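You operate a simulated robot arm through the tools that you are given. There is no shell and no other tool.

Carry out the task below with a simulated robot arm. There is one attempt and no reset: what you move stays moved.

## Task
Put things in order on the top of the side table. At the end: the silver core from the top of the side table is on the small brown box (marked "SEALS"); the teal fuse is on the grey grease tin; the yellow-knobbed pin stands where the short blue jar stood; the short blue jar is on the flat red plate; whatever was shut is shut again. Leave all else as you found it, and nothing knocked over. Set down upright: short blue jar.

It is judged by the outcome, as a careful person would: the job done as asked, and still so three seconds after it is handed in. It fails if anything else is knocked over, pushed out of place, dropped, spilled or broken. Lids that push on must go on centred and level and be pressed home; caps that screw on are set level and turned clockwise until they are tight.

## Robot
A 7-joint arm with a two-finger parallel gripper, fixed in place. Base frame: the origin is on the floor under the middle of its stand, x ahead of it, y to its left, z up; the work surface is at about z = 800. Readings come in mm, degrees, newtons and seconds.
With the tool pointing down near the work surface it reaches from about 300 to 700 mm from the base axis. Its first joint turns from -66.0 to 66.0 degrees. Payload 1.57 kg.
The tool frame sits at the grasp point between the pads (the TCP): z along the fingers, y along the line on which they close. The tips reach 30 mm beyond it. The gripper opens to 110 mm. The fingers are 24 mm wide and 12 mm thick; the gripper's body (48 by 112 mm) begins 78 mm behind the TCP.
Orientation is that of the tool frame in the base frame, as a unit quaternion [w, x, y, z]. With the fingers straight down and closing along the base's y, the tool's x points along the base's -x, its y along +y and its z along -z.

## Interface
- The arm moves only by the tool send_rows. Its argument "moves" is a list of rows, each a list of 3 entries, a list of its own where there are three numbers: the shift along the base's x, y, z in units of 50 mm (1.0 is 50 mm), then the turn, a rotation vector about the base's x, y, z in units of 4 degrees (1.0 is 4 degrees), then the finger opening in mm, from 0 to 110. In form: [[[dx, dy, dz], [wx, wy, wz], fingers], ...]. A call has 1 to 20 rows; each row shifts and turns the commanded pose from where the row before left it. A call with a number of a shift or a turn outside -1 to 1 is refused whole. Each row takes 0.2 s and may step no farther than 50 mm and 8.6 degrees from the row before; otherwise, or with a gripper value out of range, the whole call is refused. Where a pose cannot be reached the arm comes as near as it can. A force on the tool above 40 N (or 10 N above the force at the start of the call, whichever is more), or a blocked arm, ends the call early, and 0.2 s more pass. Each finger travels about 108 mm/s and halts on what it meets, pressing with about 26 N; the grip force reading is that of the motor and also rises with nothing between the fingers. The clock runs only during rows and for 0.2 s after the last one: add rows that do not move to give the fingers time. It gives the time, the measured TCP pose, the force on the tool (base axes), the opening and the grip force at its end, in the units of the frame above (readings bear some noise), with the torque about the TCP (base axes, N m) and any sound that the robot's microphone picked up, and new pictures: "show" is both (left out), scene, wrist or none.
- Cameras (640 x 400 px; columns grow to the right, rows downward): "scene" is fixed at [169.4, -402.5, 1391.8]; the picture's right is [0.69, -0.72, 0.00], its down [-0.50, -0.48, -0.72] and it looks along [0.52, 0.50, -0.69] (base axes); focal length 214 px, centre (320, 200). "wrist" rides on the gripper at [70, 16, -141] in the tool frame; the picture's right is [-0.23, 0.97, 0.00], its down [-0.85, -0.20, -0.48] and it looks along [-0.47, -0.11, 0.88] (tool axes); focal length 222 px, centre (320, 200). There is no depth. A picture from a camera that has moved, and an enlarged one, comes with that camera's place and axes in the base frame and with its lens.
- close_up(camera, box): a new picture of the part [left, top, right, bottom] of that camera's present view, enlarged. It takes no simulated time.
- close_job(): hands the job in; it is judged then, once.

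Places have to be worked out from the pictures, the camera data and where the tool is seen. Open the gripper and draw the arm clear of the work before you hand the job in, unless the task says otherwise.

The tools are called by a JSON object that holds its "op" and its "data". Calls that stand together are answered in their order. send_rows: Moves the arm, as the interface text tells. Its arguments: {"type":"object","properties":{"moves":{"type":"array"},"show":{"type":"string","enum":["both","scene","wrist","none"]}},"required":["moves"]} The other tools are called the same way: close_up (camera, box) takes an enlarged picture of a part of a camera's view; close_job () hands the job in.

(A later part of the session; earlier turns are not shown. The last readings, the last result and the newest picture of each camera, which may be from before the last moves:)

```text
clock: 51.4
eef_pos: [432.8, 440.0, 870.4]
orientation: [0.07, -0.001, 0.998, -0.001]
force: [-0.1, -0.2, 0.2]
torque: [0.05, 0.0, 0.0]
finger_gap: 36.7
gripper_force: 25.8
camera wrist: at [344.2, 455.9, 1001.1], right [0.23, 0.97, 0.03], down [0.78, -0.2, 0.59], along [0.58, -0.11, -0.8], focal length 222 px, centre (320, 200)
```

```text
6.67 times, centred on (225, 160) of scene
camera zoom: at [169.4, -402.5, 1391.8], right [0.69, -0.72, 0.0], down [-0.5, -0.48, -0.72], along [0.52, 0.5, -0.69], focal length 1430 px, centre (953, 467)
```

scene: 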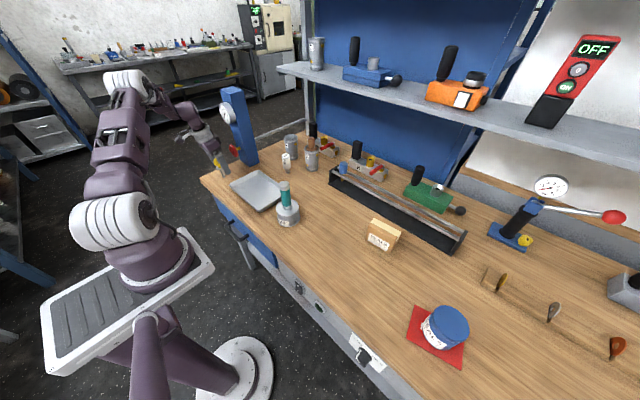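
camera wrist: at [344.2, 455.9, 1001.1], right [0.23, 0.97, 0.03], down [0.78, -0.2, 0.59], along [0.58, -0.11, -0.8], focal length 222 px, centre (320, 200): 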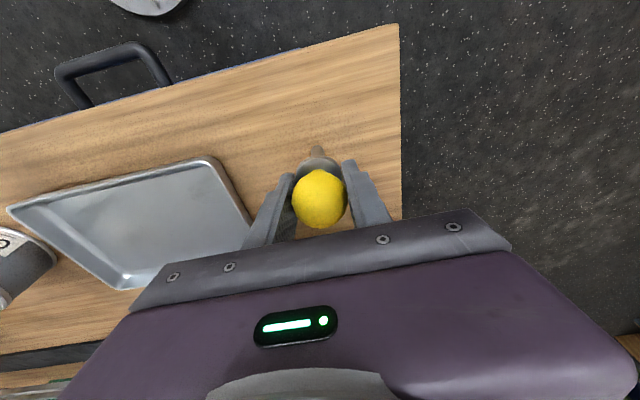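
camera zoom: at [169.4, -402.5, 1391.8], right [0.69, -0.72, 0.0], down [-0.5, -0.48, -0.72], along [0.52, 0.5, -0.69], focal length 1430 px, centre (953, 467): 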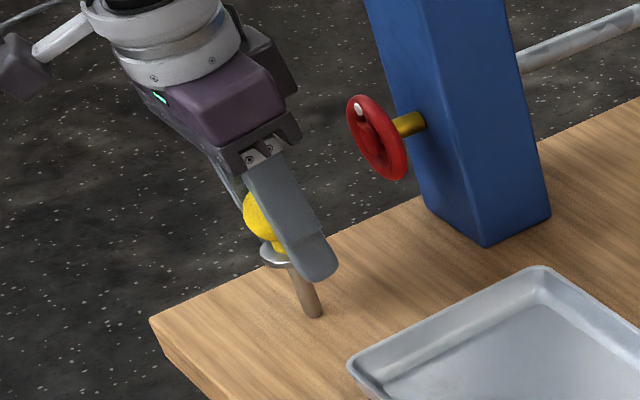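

Gripped at 36.7 mm on the knob. I lift slowly and watch whether the pin comes out freely and stays vertical.

{"op": "send_rows", "data": {"moves": [[[0, 0, 0.05], [0, 0, 0], 24], [[0, 0, 0.1], [0, 0, 0], 24], [[0, 0, 0.2], [0, 0, 0], 24], [[0, 0, 0.3], [0, 0, 0], 24], [[0, 0, 0], [0, 0, 0], 24]], "show": "both"}}

{"op": "close_up", "data": {"camera": "scene", "box": [190, 130, 260, 190]}}

{"op": "close_up", "data": {"camera": "wrist", "box": [250, 100, 410, 260]}}

```text
clock: 52.6
eef_pos: [432.1, 441.5, 905.3]
orientation: [0.07, 0.0, 0.998, -0.001]
force: [0.3, 0.4, -1.9]
torque: [0.0, -0.02, -0.01]
finger_gap: 36.9
gripper_force: 26.1
camera wrist: at [343.3, 457.1, 1035.7], right [0.23, 0.97, 0.03], down [0.78, -0.2, 0.59], along [0.58, -0.11, -0.8], focal length 222 px, centre (320, 200)
```

scene: 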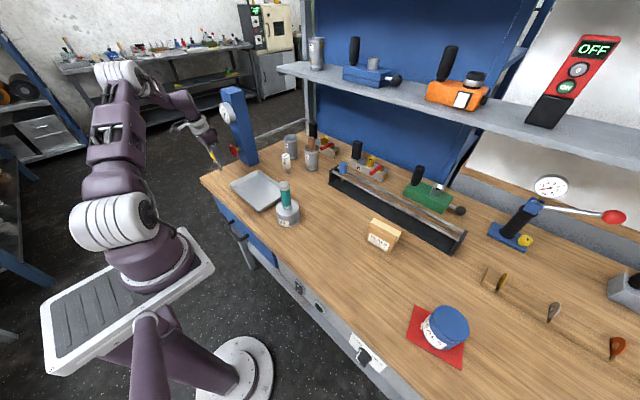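
wrist: 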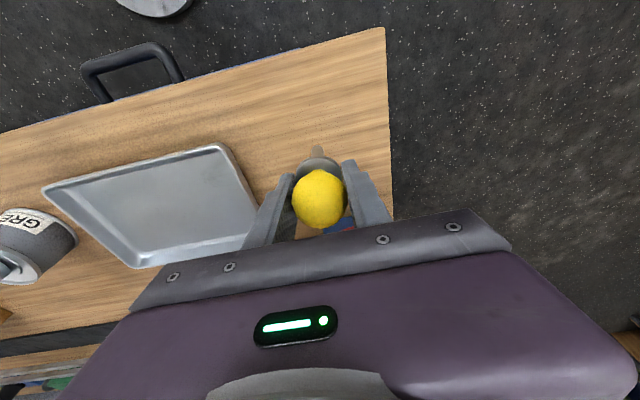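

```text
6.67 times, centred on (225, 160) of scene
camera zoom: at [169.4, -402.5, 1391.8], right [0.69, -0.72, 0.0], down [-0.5, -0.48, -0.72], along [0.52, 0.5, -0.69], focal length 1430 px, centre (953, 467)
```

zoom: 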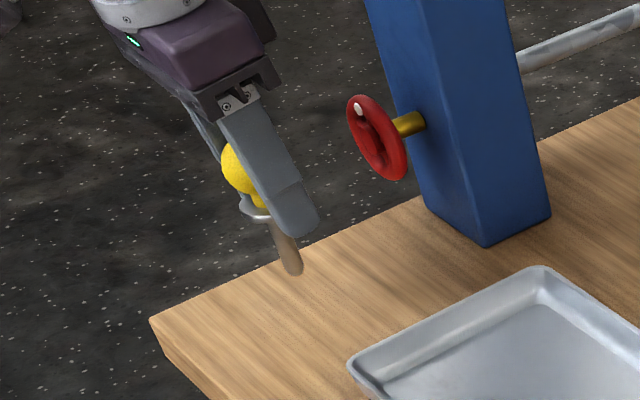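

```text
2.50 times, centred on (330, 180) of wrist
camera zoom: at [343.3, 457.1, 1035.7], right [0.23, 0.97, 0.03], down [0.78, -0.2, 0.59], along [0.58, -0.11, -0.8], focal length 555 px, centre (295, 250)
```

zoom: 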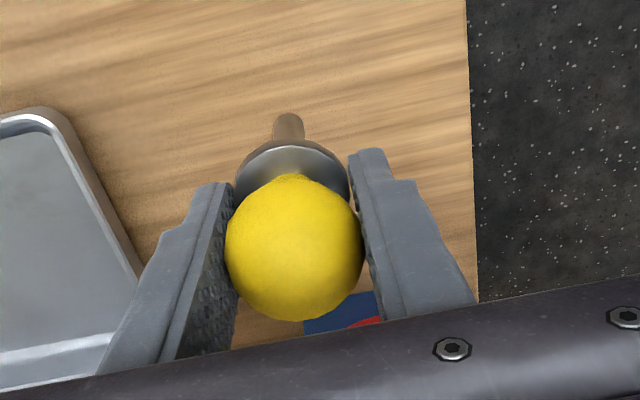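

The pin hangs vertical in the grip. I raise it to z = 1010 and carry it to above where the jar stood, near (611, 60).

{"op": "send_rows", "data": {"moves": [[[0, 0, 0.5], [0, 0, 0], 24], [[0, 0, 0.8], [0, 0, 0], 24], [[0, 0, 0.8], [0, 0, 0], 24], [[0.149, -0.318, 0], [0, 0, 0], 24], [[0.298, -0.635, 0], [0, 0, 0], 24], [[0.298, -0.635, 0], [0, 0, 0], 24], [[0.298, -0.635, 0], [0, 0, 0], 24], [[0.298, -0.635, 0], [0, 0, 0], 24], [[0.298, -0.635, 0], [0, 0, 0], 24], [[0.298, -0.635, 0], [0, 0, 0], 24], [[0.298, -0.635, 0], [0, 0, 0], 24], [[0.298, -0.635, 0], [0, 0, 0], 24], [[0.298, -0.635, 0], [0, 0, 0], 24], [[0.298, -0.635, 0], [0, 0, 0], 24], [[0.298, -0.635, 0], [0, 0, 0], 24], [[0.149, -0.318, 0], [0, 0, 0], 24], [[0, 0, 0], [0, 0, 0], 24]], "show": "both"}}

{"op": "close_up", "data": {"camera": "wrist", "box": [250, 100, 410, 260]}}

{"op": "close_up", "data": {"camera": "scene", "box": [270, 110, 350, 200]}}

```text
clock: 56.2
eef_pos: [609.2, 60.0, 1010.8]
orientation: [0.07, 0.0, 0.998, -0.001]
force: [0.1, 0.0, -1.6]
torque: [0.03, 0.01, 0.01]
finger_gap: 36.8
gripper_force: 26.3
camera wrist: at [522.0, 77.1, 1140.4], right [0.22, 0.97, 0.03], down [0.78, -0.2, 0.59], along [0.58, -0.11, -0.8], focal length 222 px, centre (320, 200)
```

scene: 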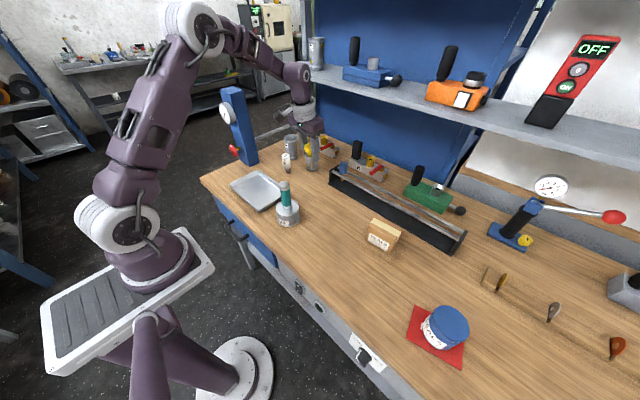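
wrist: 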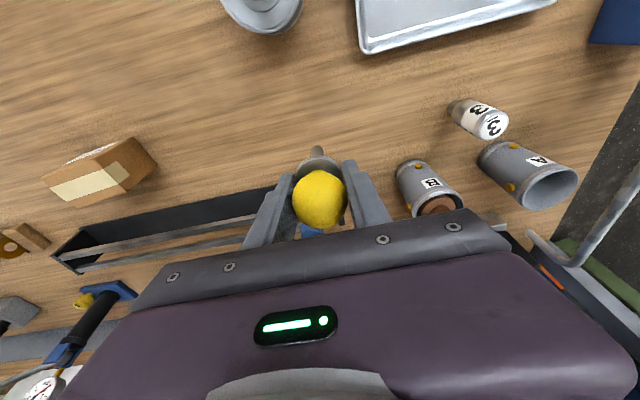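

```text
2.50 times, centred on (330, 180) of wrist
camera zoom: at [522.0, 77.1, 1140.4], right [0.22, 0.97, 0.03], down [0.78, -0.2, 0.59], along [0.58, -0.11, -0.8], focal length 555 px, centre (295, 250)
```

zoom: 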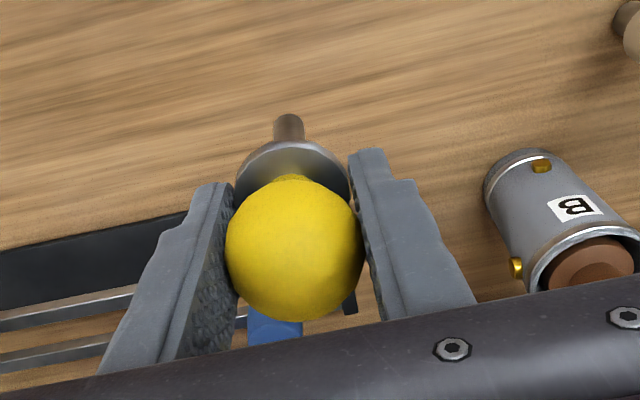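

```text
4.44 times, centred on (310, 155) of scene
camera zoom: at [169.4, -402.5, 1391.8], right [0.69, -0.72, 0.0], down [-0.5, -0.48, -0.72], along [0.52, 0.5, -0.69], focal length 953 px, centre (364, 400)
```

zoom: 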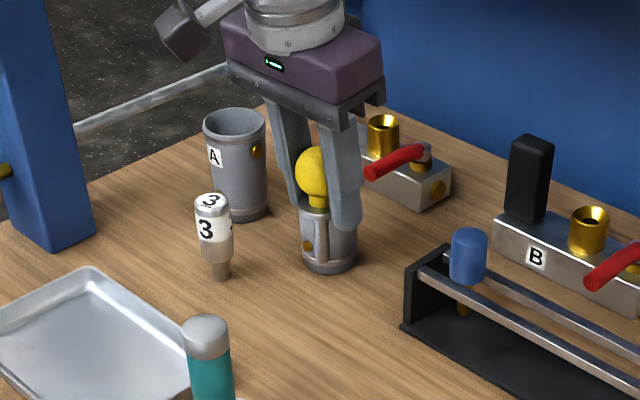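

The pin is at about (609, 61) now; target is (609.8, 60). I correct by (0.8, -1.0) mm and lower to about 9 mm above the table.

{"op": "send_rows", "data": {"moves": [[[0.016, -0.02, -0.4], [0, 0, 0], 24], [[0, 0, -0.8], [0, 0, 0], 24], [[0, 0, -0.7], [0, 0, 0], 24], [[0, 0, -0.4], [0, 0, 0], 24], [[0, 0, -0.3], [0, 0, 0], 24], [[0, 0, 0], [0, 0, 0], 24]], "show": "both"}}

{"op": "close_up", "data": {"camera": "scene", "box": [280, 140, 360, 220]}}

```text
clock: 57.6
eef_pos: [611.5, 58.6, 880.1]
orientation: [0.07, 0.001, 0.998, -0.001]
force: [0.0, 0.2, -1.8]
torque: [-0.01, 0.04, -0.01]
finger_gap: 36.6
gripper_force: 25.8
camera wrist: at [523.5, 74.3, 1009.8], right [0.23, 0.97, 0.03], down [0.78, -0.2, 0.59], along [0.58, -0.11, -0.8], focal length 222 px, centre (320, 200)
```

scene: 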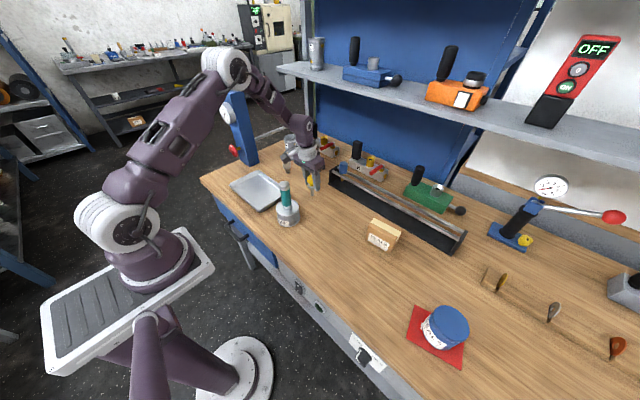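
wrist: 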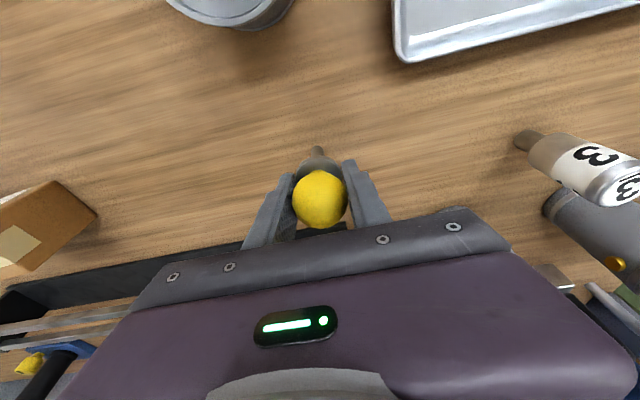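

```text
5.00 times, centred on (320, 180) of scene
camera zoom: at [169.4, -402.5, 1391.8], right [0.69, -0.72, 0.0], down [-0.5, -0.48, -0.72], along [0.52, 0.5, -0.69], focal length 1072 px, centre (320, 300)
```

zoom: 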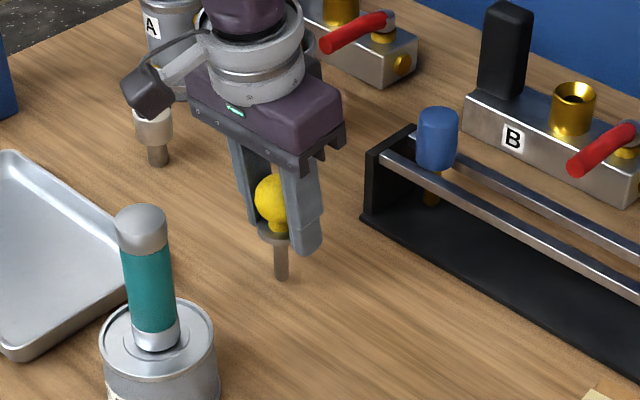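

I correct slightly (-0.5, +1.2) and lower in small steps toward contact, which I expect at z of about 870-871.

{"op": "send_rows", "data": {"moves": [[[-0.01, 0.024, -0.05], [0, 0, 0], 24], [[0, 0, -0.06], [0, 0, 0], 24], [[0, 0, -0.03], [0, 0, 0], 24], [[0, 0, 0], [0, 0, 0], 24]], "show": "none"}}

```text
clock: 58.6
eef_pos: [609.5, 58.7, 874.1]
orientation: [0.071, 0.0, 0.997, -0.001]
force: [-0.4, -0.1, -1.5]
torque: [-0.02, 0.0, 0.02]
finger_gap: 36.9
gripper_force: 25.5
```

Still hanging free at z = 874. I continue in 0.7 mm steps.

{"op": "send_rows", "data": {"moves": [[[0, 0, -0.02], [0, 0, 0], 24], [[0, 0, -0.014], [0, 0, 0], 24], [[0, 0, 0], [0, 0, 0], 24]], "show": "none"}}

```text
clock: 59.4
eef_pos: [610.6, 58.9, 871.7]
orientation: [0.071, 0.0, 0.997, -0.001]
force: [0.0, 0.0, -0.4]
torque: [-0.02, 0.03, 0.03]
finger_gap: 36.6
gripper_force: 25.3
```

Force changed from about -1.7 to -0.4 N, perhaps first contact. One more 0.6 mm step.

{"op": "send_rows", "data": {"moves": [[[0, 0, -0.012], [0, 0, 0], 24], [[0, 0, 0], [0, 0, 0], 24]], "show": "wrist"}}

{"op": "close_up", "data": {"camera": "scene", "box": [290, 150, 340, 200]}}

```text
clock: 60.0
eef_pos: [611.5, 59.5, 872.1]
orientation: [0.07, 0.0, 0.998, -0.001]
force: [-0.9, 0.0, 2.5]
torque: [0.02, 0.07, -0.03]
finger_gap: 37.0
gripper_force: 26.4
camera wrist: at [522.2, 75.4, 1001.1], right [0.23, 0.97, 0.03], down [0.78, -0.2, 0.59], along [0.58, -0.11, -0.8], focal length 222 px, centre (320, 200)
```

wrist: 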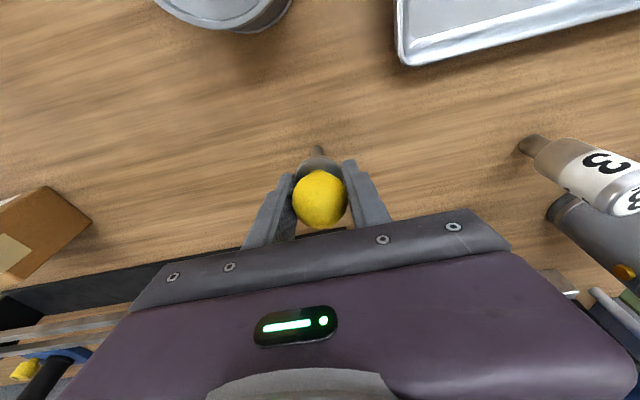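

```text
8.00 times, centred on (315, 175) of scene
camera zoom: at [169.3, -402.5, 1391.8], right [0.69, -0.72, 0.0], down [-0.5, -0.48, -0.72], along [0.52, 0.5, -0.69], focal length 1716 px, centre (360, 400)
```

zoom: 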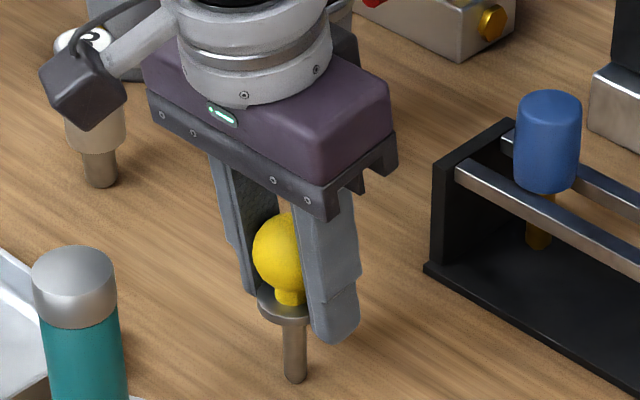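

The camera height equals that at pick-up and there is light contact (about 4 N), so the pin stands on the table at about (609, 59.5). I release slowly.

{"op": "send_rows", "data": {"moves": [[[0, 0, 0], [0, 0, 0], 36], [[0, 0, 0], [0, 0, 0], 38], [[0, 0, 0], [0, 0, 0], 42], [[0, 0, 0], [0, 0, 0], 50], [[0, 0, 0], [0, 0, 0], 65], [[0, 0, 0], [0, 0, 0], 80], [[0, 0, 0], [0, 0, 0], 80]], "show": "wrist"}}

{"op": "close_up", "data": {"camera": "scene", "box": [290, 150, 340, 200]}}

{"op": "close_up", "data": {"camera": "wrist", "box": [250, 100, 410, 260]}}

```text
clock: 61.6
eef_pos: [609.1, 60.0, 870.8]
orientation: [0.071, 0.0, 0.997, -0.002]
force: [-0.2, 0.2, -0.5]
torque: [0.02, 0.02, -0.03]
finger_gap: 79.9
gripper_force: 0.0
camera wrist: at [522.2, 75.4, 1001.0], right [0.23, 0.97, 0.03], down [0.78, -0.2, 0.59], along [0.58, -0.11, -0.8], focal length 222 px, centre (320, 200)
```

wrist: 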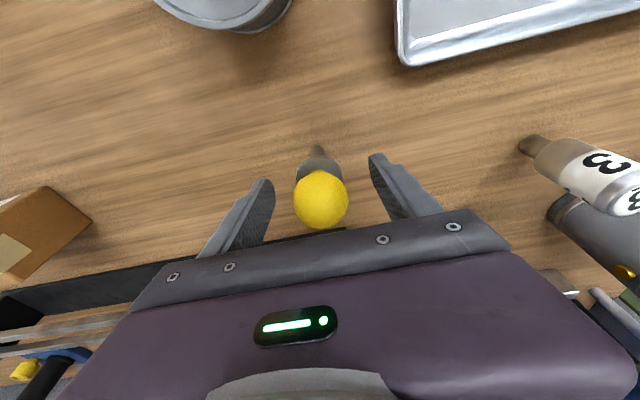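

```text
8.00 times, centred on (315, 175) of scene
camera zoom: at [169.4, -402.5, 1391.8], right [0.69, -0.72, 0.0], down [-0.5, -0.48, -0.72], along [0.52, 0.5, -0.69], focal length 1716 px, centre (360, 400)
```

zoom: 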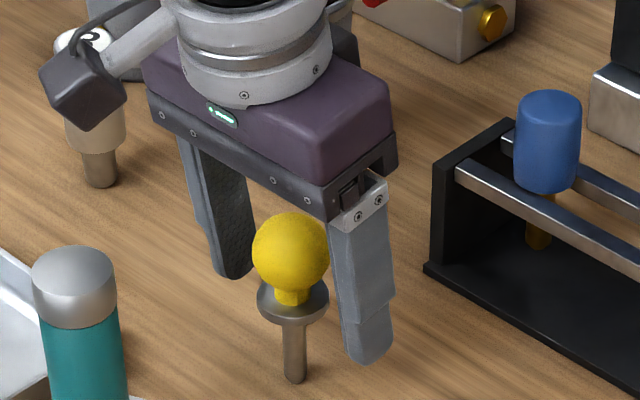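

```text
2.50 times, centred on (330, 180) of wrist
camera zoom: at [522.2, 75.4, 1001.0], right [0.23, 0.97, 0.03], down [0.78, -0.2, 0.59], along [0.58, -0.11, -0.8], focal length 555 px, centre (295, 250)
```

zoom: 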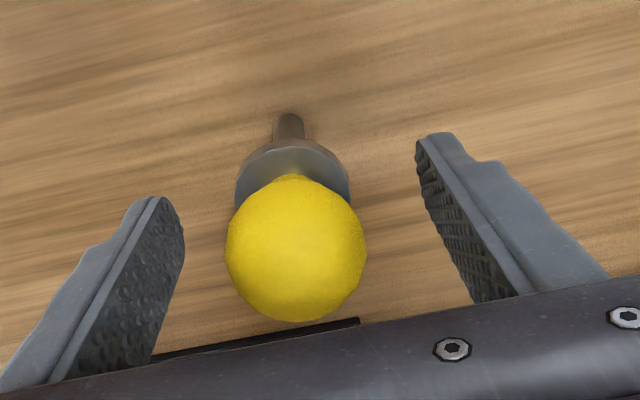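

The pin stands by itself where the jar stood. I rise straight up clear of it, then move toward core "3" with more tilt, stopping short of it to look.

{"op": "send_rows", "data": {"moves": [[[0, 0, 0.3], [0, 0, 0], 80], [[0, 0, 0.7], [0, 0, 0], 80], [[0, 0, 0.9], [0, 0, 0], 80], [[0, 0, 0.8], [0, 0, 0], 80], [[0, 0.4, 0], [0, 0, 0], 80], [[0, 0.7, 0], [0, -1, 0], 80], [[0, 0.7, 0], [0, -1, 0], 80], [[0, 0.7, 0], [0, 0, 0], 80], [[0, 0.7, 0], [0, 0, 0], 80], [[0, 0.7, 0], [0, 0, 0], 80], [[0, 0, -0.5], [0, 0, 0], 80], [[0, 0, 0], [0, 0, 0], 80]], "show": "both"}}

{"op": "close_up", "data": {"camera": "wrist", "box": [240, 90, 440, 250]}}

{"op": "close_up", "data": {"camera": "scene", "box": [270, 120, 350, 200]}}

```text
clock: 64.2
eef_pos: [610.2, 254.8, 981.1]
orientation: [0.14, 0.0, 0.99, -0.001]
force: [0.6, 0.6, -0.8]
torque: [-0.01, 0.02, -0.03]
finger_gap: 79.9
gripper_force: 0.1
camera wrist: at [505.7, 270.9, 1097.9], right [0.22, 0.97, 0.06], down [0.69, -0.2, 0.7], along [0.69, -0.11, -0.71], focal length 222 px, centre (320, 200)
```

scene: 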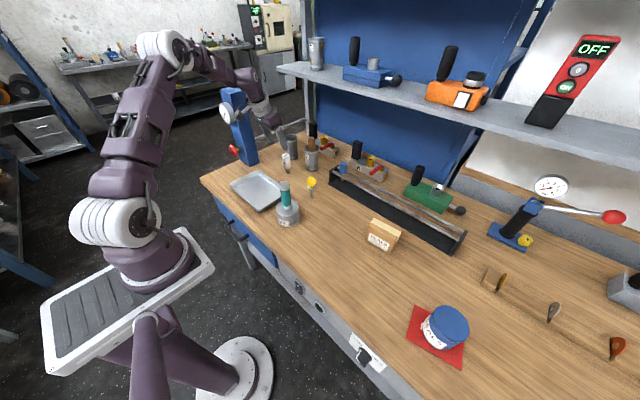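
wrist: 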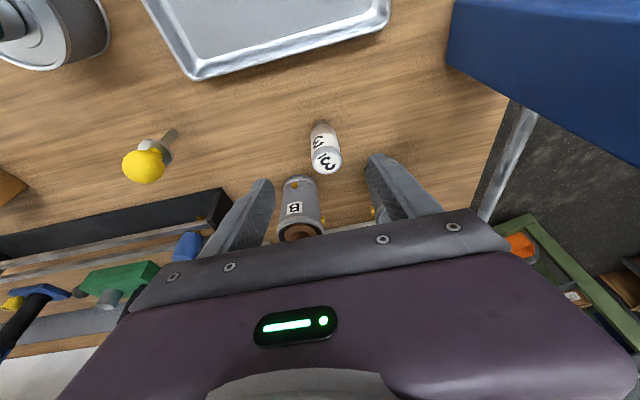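

```text
2.50 times, centred on (340, 170) of wrist
camera zoom: at [505.7, 270.9, 1097.9], right [0.22, 0.97, 0.06], down [0.69, -0.2, 0.7], along [0.69, -0.11, -0.71], focal length 555 px, centre (270, 275)
```

zoom: 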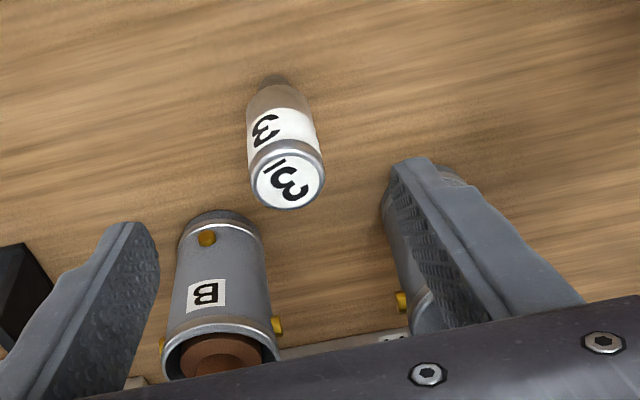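

```text
5.00 times, centred on (310, 160) of scene
camera zoom: at [169.4, -402.5, 1391.8], right [0.69, -0.72, 0.0], down [-0.5, -0.48, -0.72], along [0.52, 0.5, -0.69], focal length 1072 px, centre (370, 400)
```

zoom: 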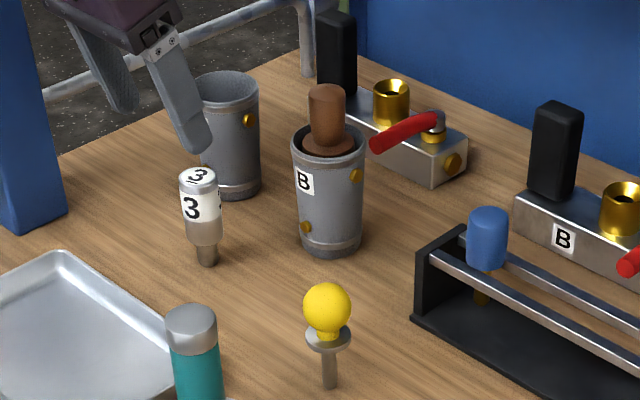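

The pin stands well at the jar's former place. I zoom tighter on the core to fix its position.

{"op": "close_up", "data": {"camera": "wrist", "box": [290, 110, 370, 190]}}

{"op": "close_up", "data": {"camera": "scene", "box": [265, 140, 315, 180]}}

```text
5.00 times, centred on (330, 150) of wrist
camera zoom: at [505.7, 270.9, 1097.9], right [0.22, 0.97, 0.06], down [0.69, -0.2, 0.7], along [0.69, -0.11, -0.71], focal length 1111 px, centre (270, 450)
```

zoom: 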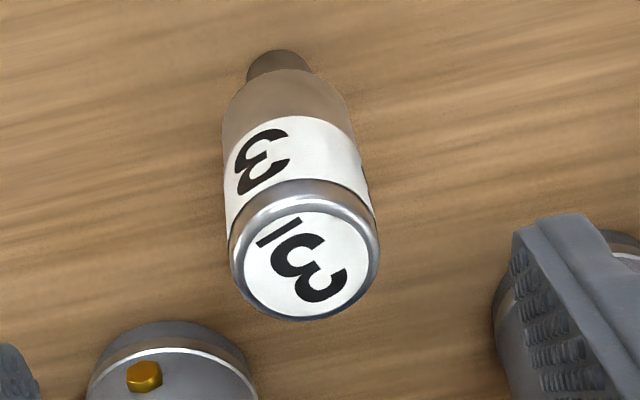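

```text
10.00 times, centred on (290, 160) of scene
camera zoom: at [169.4, -402.5, 1391.8], right [0.69, -0.72, 0.0], down [-0.5, -0.48, -0.72], along [0.52, 0.5, -0.69], focal length 2145 px, centre (620, 600)
```

zoom: 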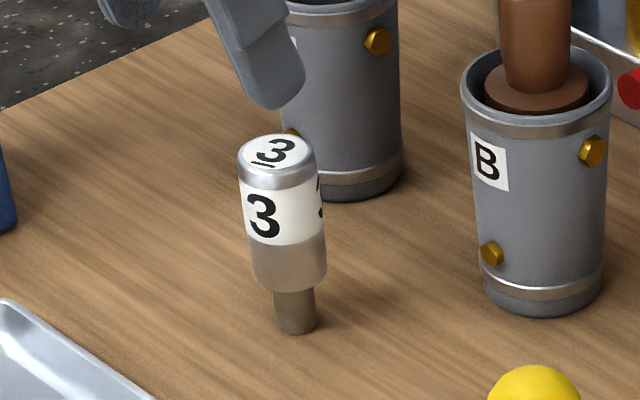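

The core stands at about (652.5, 259.5), 90 mm tall. I approach it from inside and above, then check centring before going down.

{"op": "send_rows", "data": {"moves": [[[0.28, 0.03, -0.28], [0, 0, 0], 80], [[0.28, 0.03, -0.28], [0, 0, 0], 80], [[0.28, 0.03, -0.28], [0, 0, 0], 80], [[0, 0, 0], [0, 0, 0], 80]], "show": "both"}}

{"op": "close_up", "data": {"camera": "wrist", "box": [250, 100, 410, 240]}}

{"op": "close_up", "data": {"camera": "scene", "box": [265, 120, 345, 190]}}

```text
clock: 65.2
eef_pos: [652.0, 258.2, 939.8]
orientation: [0.139, 0.0, 0.99, 0.0]
force: [-0.5, 0.2, 0.2]
torque: [0.05, -0.01, 0.01]
finger_gap: 79.9
gripper_force: 0.0
camera wrist: at [547.0, 274.8, 1055.8], right [0.22, 0.97, 0.06], down [0.69, -0.2, 0.7], along [0.69, -0.11, -0.71], focal length 222 px, centre (320, 200)
```

scene: 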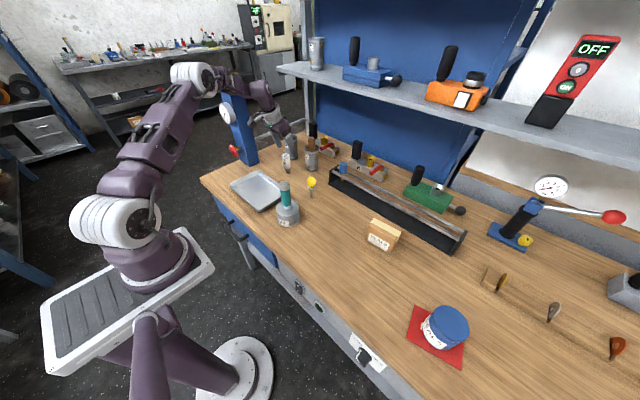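
wrist: 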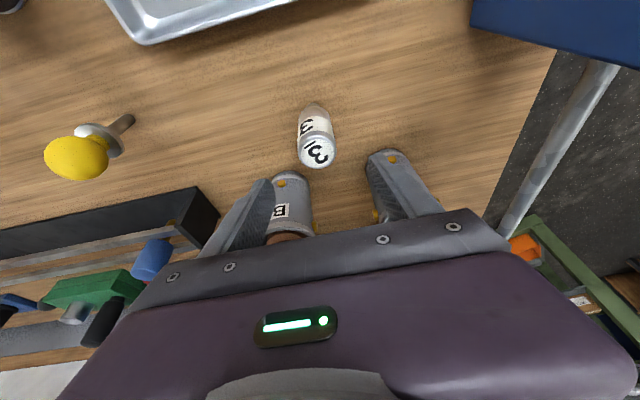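

```text
2.86 times, centred on (330, 170) of wrist
camera zoom: at [547.0, 274.8, 1055.8], right [0.22, 0.97, 0.06], down [0.69, -0.2, 0.7], along [0.69, -0.11, -0.71], focal length 635 px, centre (291, 286)
```

zoom: 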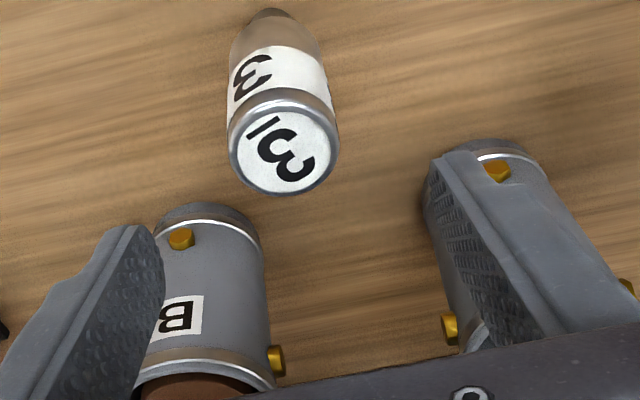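

```text
5.71 times, centred on (305, 155) of scene
camera zoom: at [169.4, -402.5, 1391.8], right [0.69, -0.72, 0.0], down [-0.5, -0.48, -0.72], along [0.52, 0.5, -0.69], focal length 1226 px, centre (406, 457)
```

zoom: 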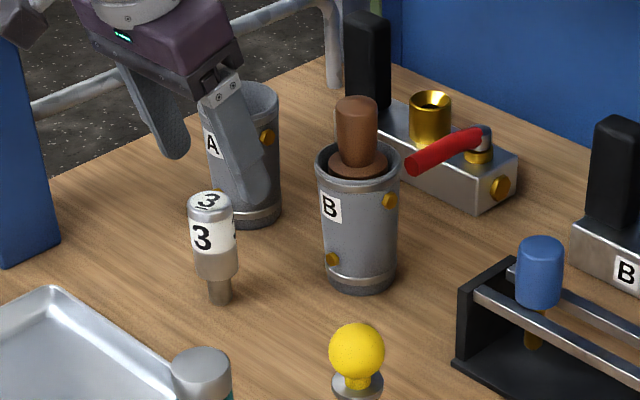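

The core's top centre works out to (651.8, 259.7), so the tool is within a millimetre or so. I correct slightly and go down to z = 861 with the fingers open at 80.

{"op": "send_rows", "data": {"moves": [[[-0.01, 0.018, -0.4], [0, 0, 0], 80], [[0, 0, -0.6], [0, 0, 0], 80], [[0, 0, -0.4], [0, 0, 0], 80], [[0, 0, -0.18], [0, 0, 0], 80], [[0, 0, 0], [0, 0, 0], 80]], "show": "both"}}

{"op": "close_up", "data": {"camera": "wrist", "box": [250, 100, 410, 240]}}

{"op": "close_up", "data": {"camera": "scene", "box": [265, 120, 345, 190]}}

```text
clock: 66.4
eef_pos: [651.5, 260.2, 859.3]
orientation: [0.14, 0.001, 0.99, -0.001]
force: [0.0, 0.3, -0.2]
torque: [-0.02, -0.03, -0.01]
finger_gap: 79.9
gripper_force: 0.1
camera wrist: at [546.8, 276.2, 975.5], right [0.22, 0.97, 0.06], down [0.69, -0.2, 0.7], along [0.69, -0.11, -0.71], focal length 222 px, centre (320, 200)
```

scene: 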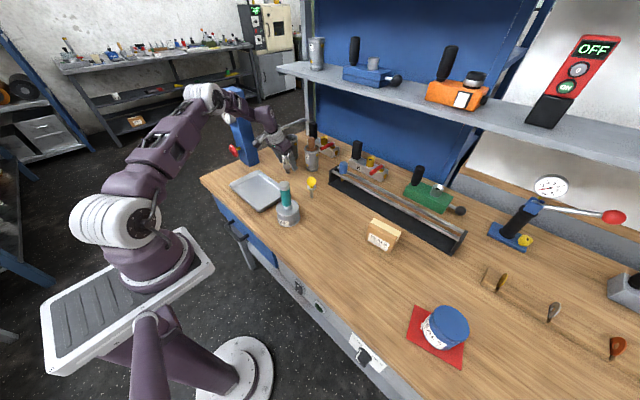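
wrist: 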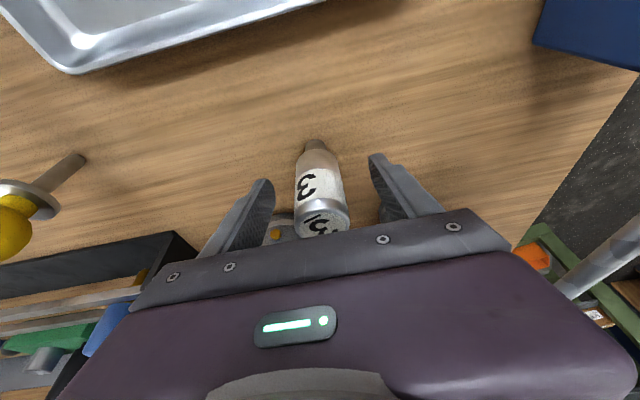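

```text
2.86 times, centred on (330, 170) of wrist
camera zoom: at [546.8, 276.2, 975.5], right [0.22, 0.97, 0.06], down [0.69, -0.2, 0.7], along [0.69, -0.11, -0.71], focal length 635 px, centre (291, 286)
```

zoom: 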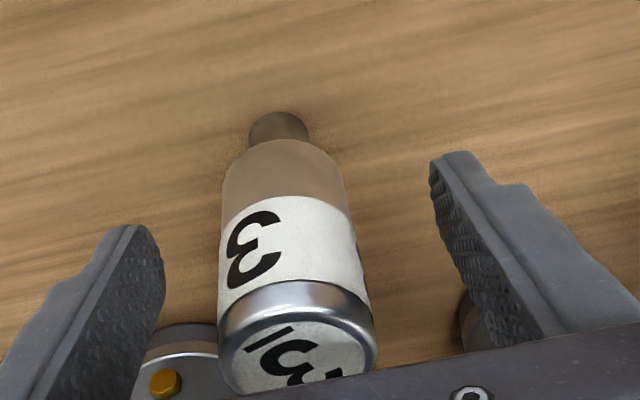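

```text
5.71 times, centred on (305, 155) of scene
camera zoom: at [169.4, -402.5, 1391.8], right [0.69, -0.72, 0.0], down [-0.5, -0.48, -0.72], along [0.52, 0.5, -0.69], focal length 1226 px, centre (406, 457)
```

zoom: 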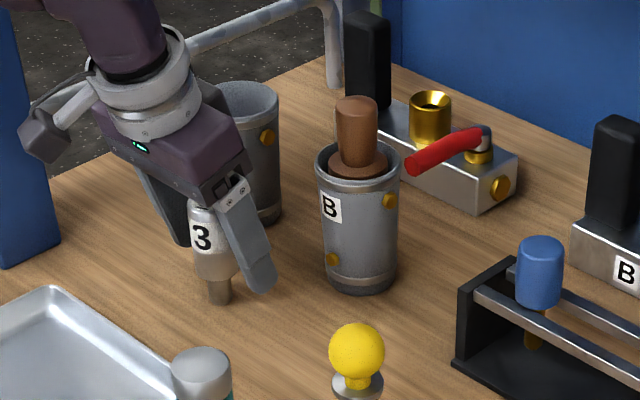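

The core sits centred between the fingers. I close gently on its body.

{"op": "send_rows", "data": {"moves": [[[0, 0, 0], [0, 0, 0], 60], [[0, 0, 0], [0, 0, 0], 48], [[0, 0, 0], [0, 0, 0], 41], [[0, 0, 0], [0, 0, 0], 37], [[0, 0, 0], [0, 0, 0], 33], [[0, 0, 0], [0, 0, 0], 28], [[0, 0, 0], [0, 0, 0], 24], [[0, 0, 0], [0, 0, 0], 24]], "show": "wrist"}}

{"op": "close_up", "data": {"camera": "wrist", "box": [250, 100, 410, 240]}}

```text
clock: 68.2
eef_pos: [652.2, 259.1, 859.7]
orientation: [0.14, 0.001, 0.99, 0.0]
force: [0.0, 0.5, -0.8]
torque: [0.04, 0.0, 0.0]
finger_gap: 33.2
gripper_force: 25.5
camera wrist: at [546.7, 276.2, 975.7], right [0.22, 0.97, 0.06], down [0.69, -0.2, 0.7], along [0.69, -0.11, -0.71], focal length 222 px, centre (320, 200)
```

wrist: 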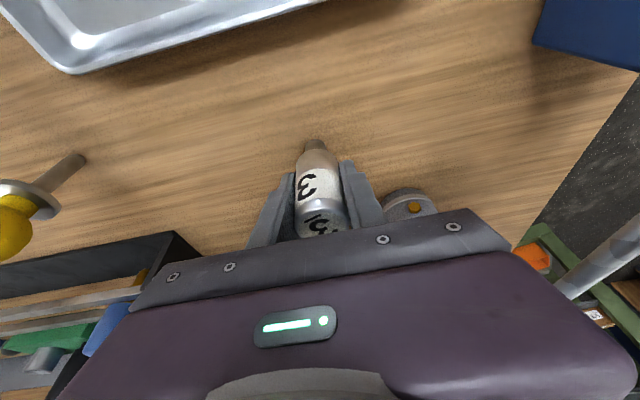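

```text
2.86 times, centred on (330, 170) of wrist
camera zoom: at [546.7, 276.2, 975.7], right [0.22, 0.97, 0.06], down [0.69, -0.2, 0.7], along [0.69, -0.11, -0.71], focal length 635 px, centre (291, 286)
```

zoom: 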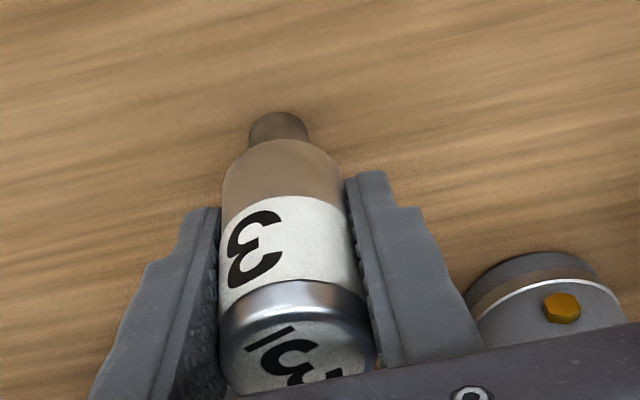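

Gripped at 33.2 mm. I lift it straight up, then inward, and carry it at z of about 995 toward the box, passing above the pin.

{"op": "send_rows", "data": {"moves": [[[0, 0, 0.1], [0, 0, 0], 24], [[0, 0, 0.3], [0, 0, 0], 24], [[0, 0, 0.5], [0, 0, 0], 24], [[-0.2, -0.1, 0.7], [0, 0, 0], 24], [[-0.2, -0.2, 0.7], [0, 0, 0], 24], [[-0.2, -0.3, 0.5], [0, 0, 0], 24], [[0, 0, 0], [0, 0, 0], 24]], "show": "both"}}

{"op": "close_up", "data": {"camera": "scene", "box": [265, 110, 345, 190]}}

```text
clock: 69.8
eef_pos: [622.7, 229.5, 1000.2]
orientation: [0.139, 0.0, 0.99, -0.001]
force: [-0.2, -0.1, -2.0]
torque: [0.01, 0.02, 0.02]
finger_gap: 32.8
gripper_force: 26.1
camera wrist: at [517.6, 245.7, 1117.6], right [0.22, 0.97, 0.06], down [0.69, -0.2, 0.7], along [0.69, -0.11, -0.71], focal length 222 px, centre (320, 200)
```

scene: 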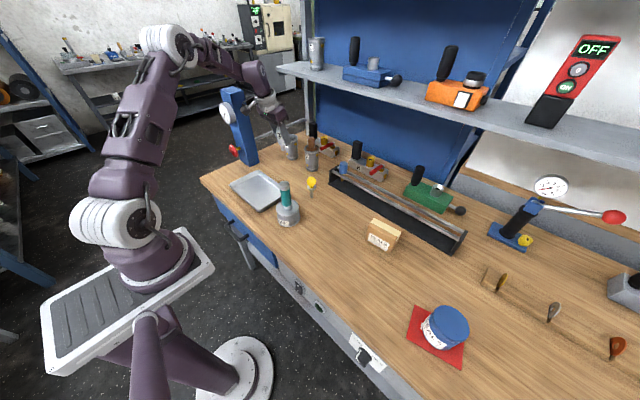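
wrist: 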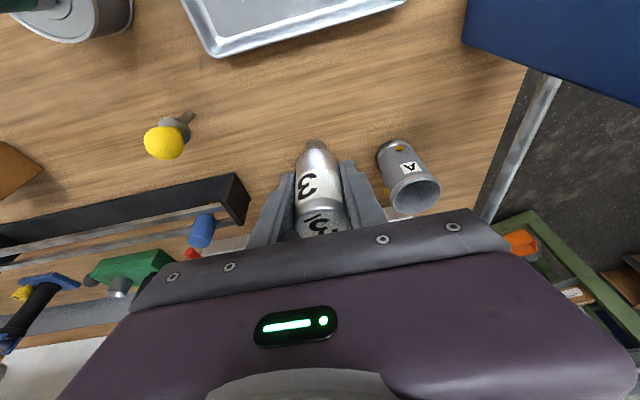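

```text
5.00 times, centred on (305, 150) of scene
camera zoom: at [169.4, -402.5, 1391.8], right [0.69, -0.72, 0.0], down [-0.5, -0.48, -0.72], along [0.52, 0.5, -0.69], focal length 1072 px, centre (395, 450)
```

zoom: 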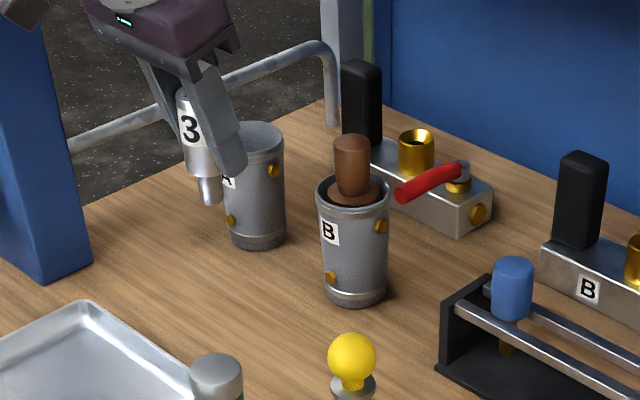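

The core hangs vertical, its bottom at about z = 942, above everything on the way. I carry it along -y toward the box.

{"op": "send_rows", "data": {"moves": [[[0, -0.35, 0], [0, 0, 0], 24], [[0, -0.7, 0], [0, 0, 0], 24], [[0, -0.7, 0], [0, 0, 0], 24], [[0, -0.7, 0], [0, 0, 0], 24], [[0, -0.7, 0], [0, 0, 0], 24], [[0, -0.7, 0], [0, 0, 0], 24], [[0, -0.7, 0], [0, 0, 0], 24], [[0, -0.7, 0], [0, 0, 0], 24], [[-0.04, -0.7, 0], [0, 0, 0], 24], [[-0.04, -0.7, 0], [0, 0, 0], 24], [[-0.04, -0.7, 0], [0, 0, 0], 24], [[-0.04, -0.7, 0], [0, 0, 0], 24], [[-0.04, -0.5, 0], [0, 0, 0], 24], [[-0.04, -0.3, 0], [0, 0, 0], 24], [[0, 0, 0], [0, 0, 0], 24]], "show": "both"}}

{"op": "close_up", "data": {"camera": "wrist", "box": [190, 80, 410, 260]}}

{"op": "close_up", "data": {"camera": "scene", "box": [340, 170, 440, 270]}}

```text
clock: 73.0
eef_pos: [610.1, -215.6, 999.5]
orientation: [0.14, 0.0, 0.99, -0.001]
force: [0.2, -0.2, -2.4]
torque: [0.0, 0.0, -0.02]
finger_gap: 33.2
gripper_force: 26.0
camera wrist: at [504.2, -198.7, 1116.4], right [0.22, 0.97, 0.06], down [0.69, -0.2, 0.7], along [0.69, -0.11, -0.71], focal length 222 px, centre (320, 200)
```

scene: 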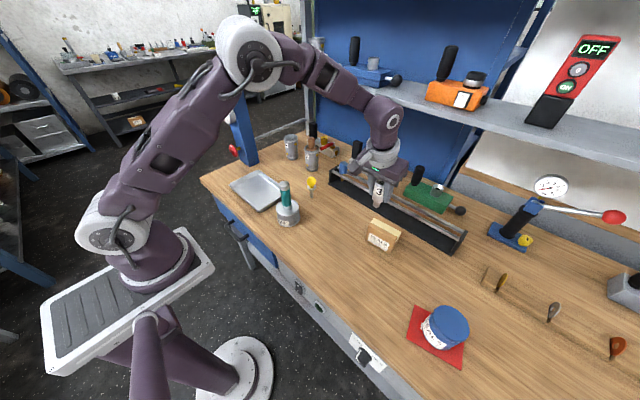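
wrist: 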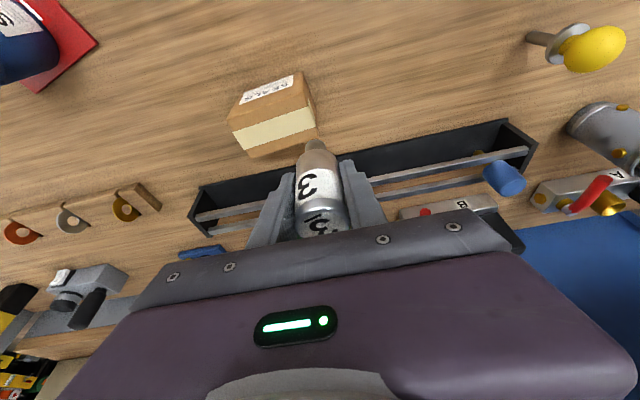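

```text
2.22 times, centred on (300, 170) of wrist
camera zoom: at [504.2, -198.7, 1116.4], right [0.22, 0.97, 0.06], down [0.69, -0.2, 0.7], along [0.69, -0.11, -0.71], focal length 494 px, centre (364, 267)
```

zoom: 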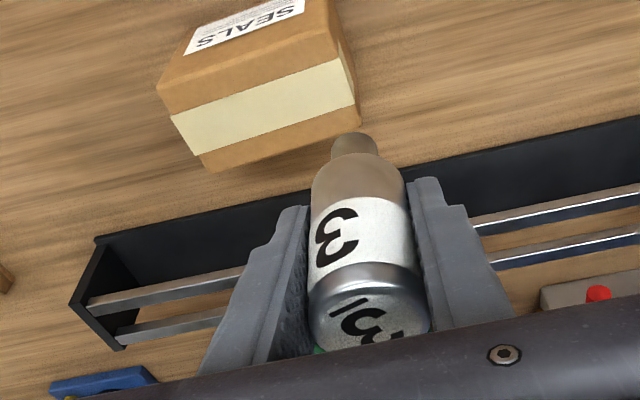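

```text
4.00 times, centred on (390, 220) of scene
camera zoom: at [169.4, -402.5, 1391.8], right [0.69, -0.72, 0.0], down [-0.5, -0.48, -0.72], along [0.52, 0.5, -0.69], focal length 858 px, centre (40, 120)
```

zoom: 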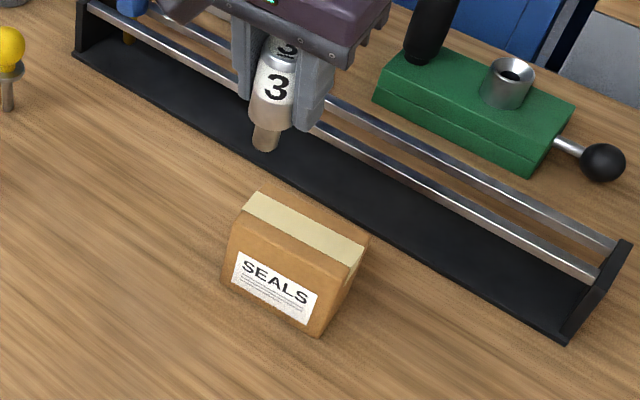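

I zoom on the box to locate its top face precisely.

{"op": "close_up", "data": {"camera": "wrist", "box": [220, 65, 330, 165]}}

{"op": "close_up", "data": {"camera": "scene", "box": [360, 210, 410, 255]}}

```text
4.00 times, centred on (275, 115) of wrist
camera zoom: at [504.2, -198.7, 1116.4], right [0.22, 0.97, 0.06], down [0.69, -0.2, 0.7], along [0.69, -0.11, -0.71], focal length 888 px, centre (500, 540)
```

zoom: 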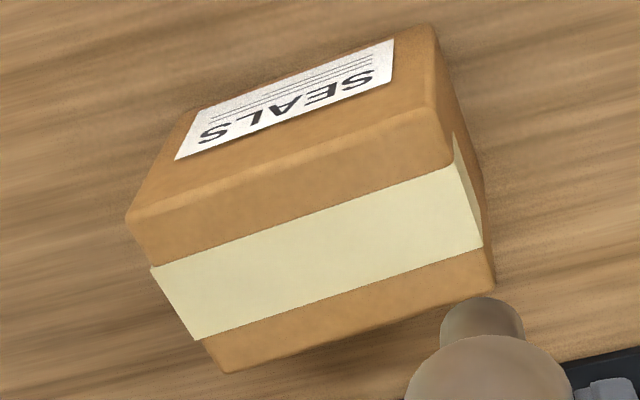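

```text
8.89 times, centred on (385, 232) of scene
camera zoom: at [169.4, -402.5, 1391.8], right [0.69, -0.72, 0.0], down [-0.5, -0.48, -0.72], along [0.52, 0.5, -0.69], focal length 1906 px, centre (-258, -89)
```

zoom: 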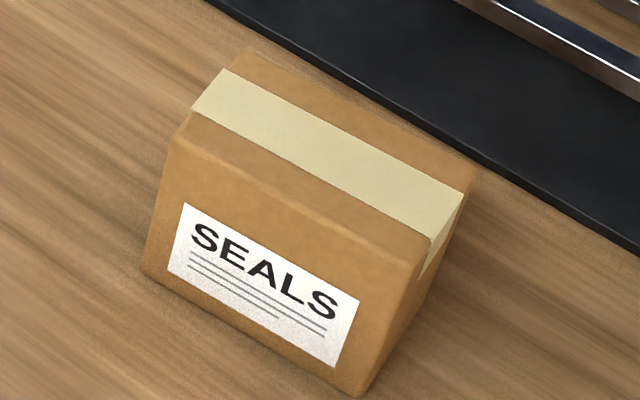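

The box top is centred near (608.5, -258) at z of about 884. I shift the core over it and lower to about 8 mm above it.

{"op": "send_rows", "data": {"moves": [[[-0.008, -0.43, 0], [0, 0, 0], 24], [[-0.008, -0.43, 0], [0, 0, 0], 24], [[0, 0, -0.3], [0, 0, 0], 24], [[0, 0, -0.4], [0, 0, 0], 24], [[0, 0, -0.25], [0, 0, 0], 24], [[0, 0, 0], [0, 0, 0], 24]], "show": "both"}}

{"op": "close_up", "data": {"camera": "wrist", "box": [220, 80, 400, 240]}}

{"op": "close_up", "data": {"camera": "scene", "box": [350, 190, 420, 260]}}

```text
clock: 74.4
eef_pos: [608.0, -256.8, 951.8]
orientation: [0.14, -0.001, 0.99, -0.001]
force: [0.3, -0.2, -2.1]
torque: [0.01, -0.01, 0.04]
finger_gap: 32.9
gripper_force: 26.4
camera wrist: at [504.0, -240.7, 1067.6], right [0.22, 0.97, 0.06], down [0.69, -0.2, 0.7], along [0.69, -0.11, -0.71], focal length 222 px, centre (320, 200)
```

scene: 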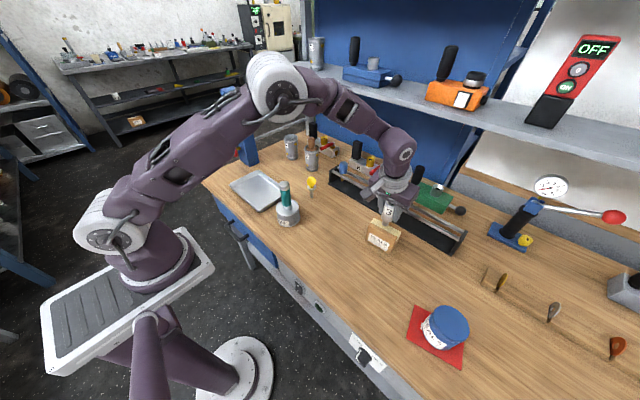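
wrist: 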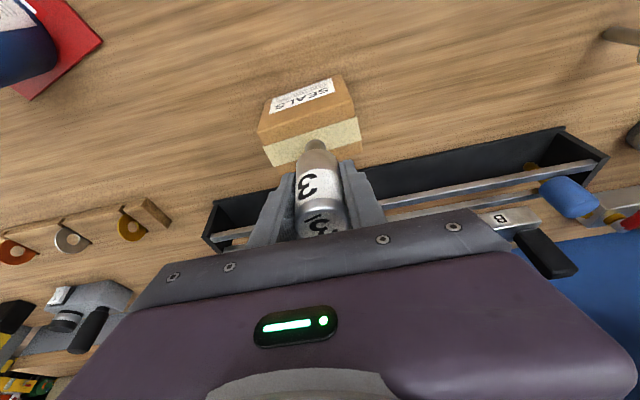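

```text
2.50 times, centred on (310, 160) of wrist
camera zoom: at [504.0, -240.7, 1067.6], right [0.22, 0.97, 0.06], down [0.69, -0.2, 0.7], along [0.69, -0.11, -0.71], focal length 555 px, centre (345, 300)
```

zoom: 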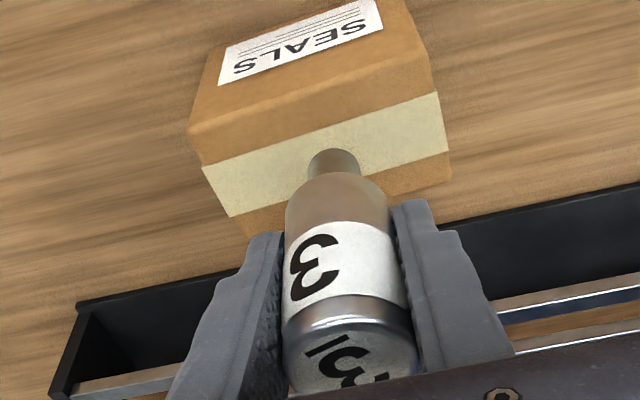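

```text
5.71 times, centred on (385, 225) of scene
camera zoom: at [169.5, -402.5, 1391.8], right [0.69, -0.72, 0.0], down [-0.5, -0.48, -0.72], along [0.52, 0.5, -0.69], focal length 1226 px, centre (-51, 57)
```

zoom: 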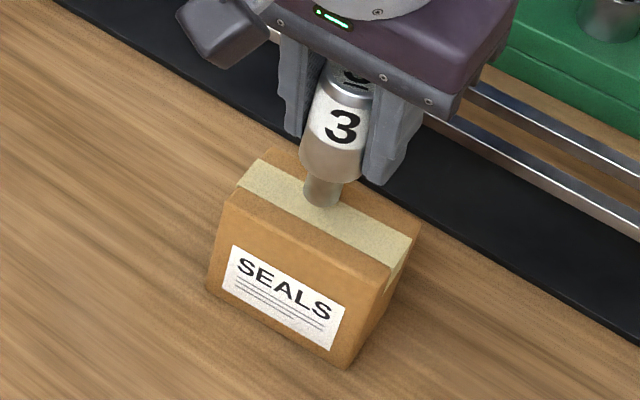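

The core's stem hangs right over the middle of the tape on the box top. I lower in small steps until contact.

{"op": "send_rows", "data": {"moves": [[[0, 0, -0.05], [0, 0, 0], 24], [[0, 0, -0.05], [0, 0, 0], 24], [[0, 0, 0], [0, 0, 0], 24]], "show": "none"}}

```text
clock: 75.2
eef_pos: [607.2, -256.4, 947.9]
orientation: [0.141, -0.001, 0.99, -0.001]
force: [-0.9, -0.3, -2.1]
torque: [0.01, 0.03, 0.01]
finger_gap: 32.8
gripper_force: 26.0
```

No contact yet; I continue in 0.8 mm steps.

{"op": "send_rows", "data": {"moves": [[[0, 0, -0.016], [0, 0, 0], 24], [[0, 0, -0.016], [0, 0, 0], 24], [[0, 0, 0], [0, 0, 0], 24]], "show": "none"}}

```text
clock: 76.0
eef_pos: [609.3, -256.6, 944.4]
orientation: [0.139, 0.001, 0.99, -0.001]
force: [-0.2, -0.1, -2.1]
torque: [0.02, -0.03, -0.01]
finger_gap: 33.2
gripper_force: 26.2
```

Still free at z of about 945. I continue with small steps.

{"op": "send_rows", "data": {"moves": [[[0, 0, -0.014], [0, 0, 0], 24], [[0, 0, -0.014], [0, 0, 0], 24], [[0, 0, 0], [0, 0, 0], 24]], "show": "wrist"}}

{"op": "close_up", "data": {"camera": "scene", "box": [360, 205, 410, 245]}}

```text
clock: 76.8
eef_pos: [608.9, -255.7, 944.2]
orientation: [0.14, 0.0, 0.99, -0.001]
force: [0.3, -0.4, -1.8]
torque: [0.01, -0.01, 0.01]
finger_gap: 33.0
gripper_force: 26.2
camera wrist: at [503.4, -239.3, 1060.6], right [0.22, 0.97, 0.06], down [0.69, -0.2, 0.7], along [0.69, -0.11, -0.71], focal length 222 px, centre (320, 200)
```

wrist: 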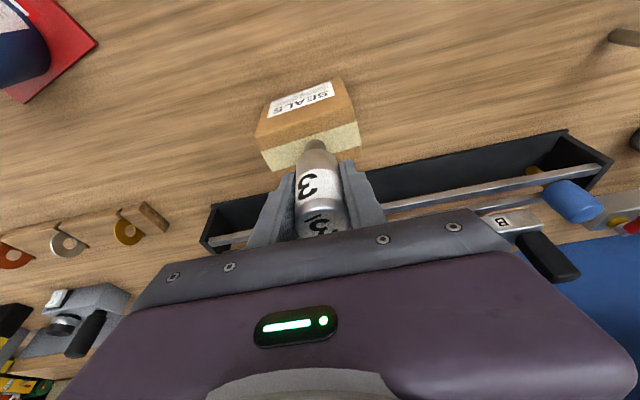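

```text
10.00 times, centred on (385, 225) of scene
camera zoom: at [169.5, -402.5, 1391.8], right [0.69, -0.72, 0.0], down [-0.5, -0.48, -0.72], along [0.52, 0.5, -0.69], focal length 2145 px, centre (-330, -50)
```

zoom: 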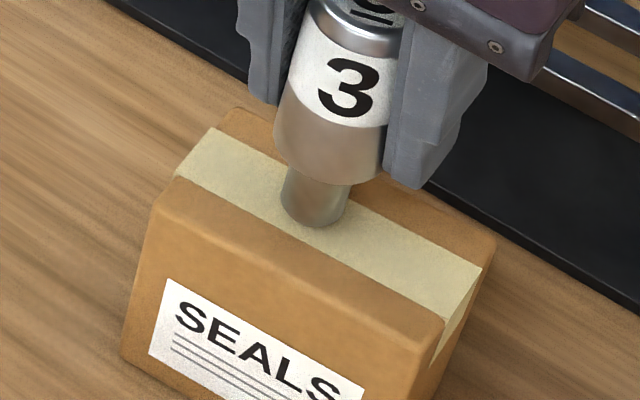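

The stem is just above the tape. I continue with 0.6 mm steps, checking the force.

{"op": "send_rows", "data": {"moves": [[[0, 0, -0.012], [0, 0, 0], 24], [[0, 0, 0], [0, 0, 0], 24]], "show": "none"}}

```text
clock: 77.4
eef_pos: [609.2, -255.3, 943.1]
orientation: [0.14, 0.001, 0.99, -0.001]
force: [-0.2, -0.7, -1.8]
torque: [0.0, 0.01, -0.02]
finger_gap: 32.9
gripper_force: 25.6
```

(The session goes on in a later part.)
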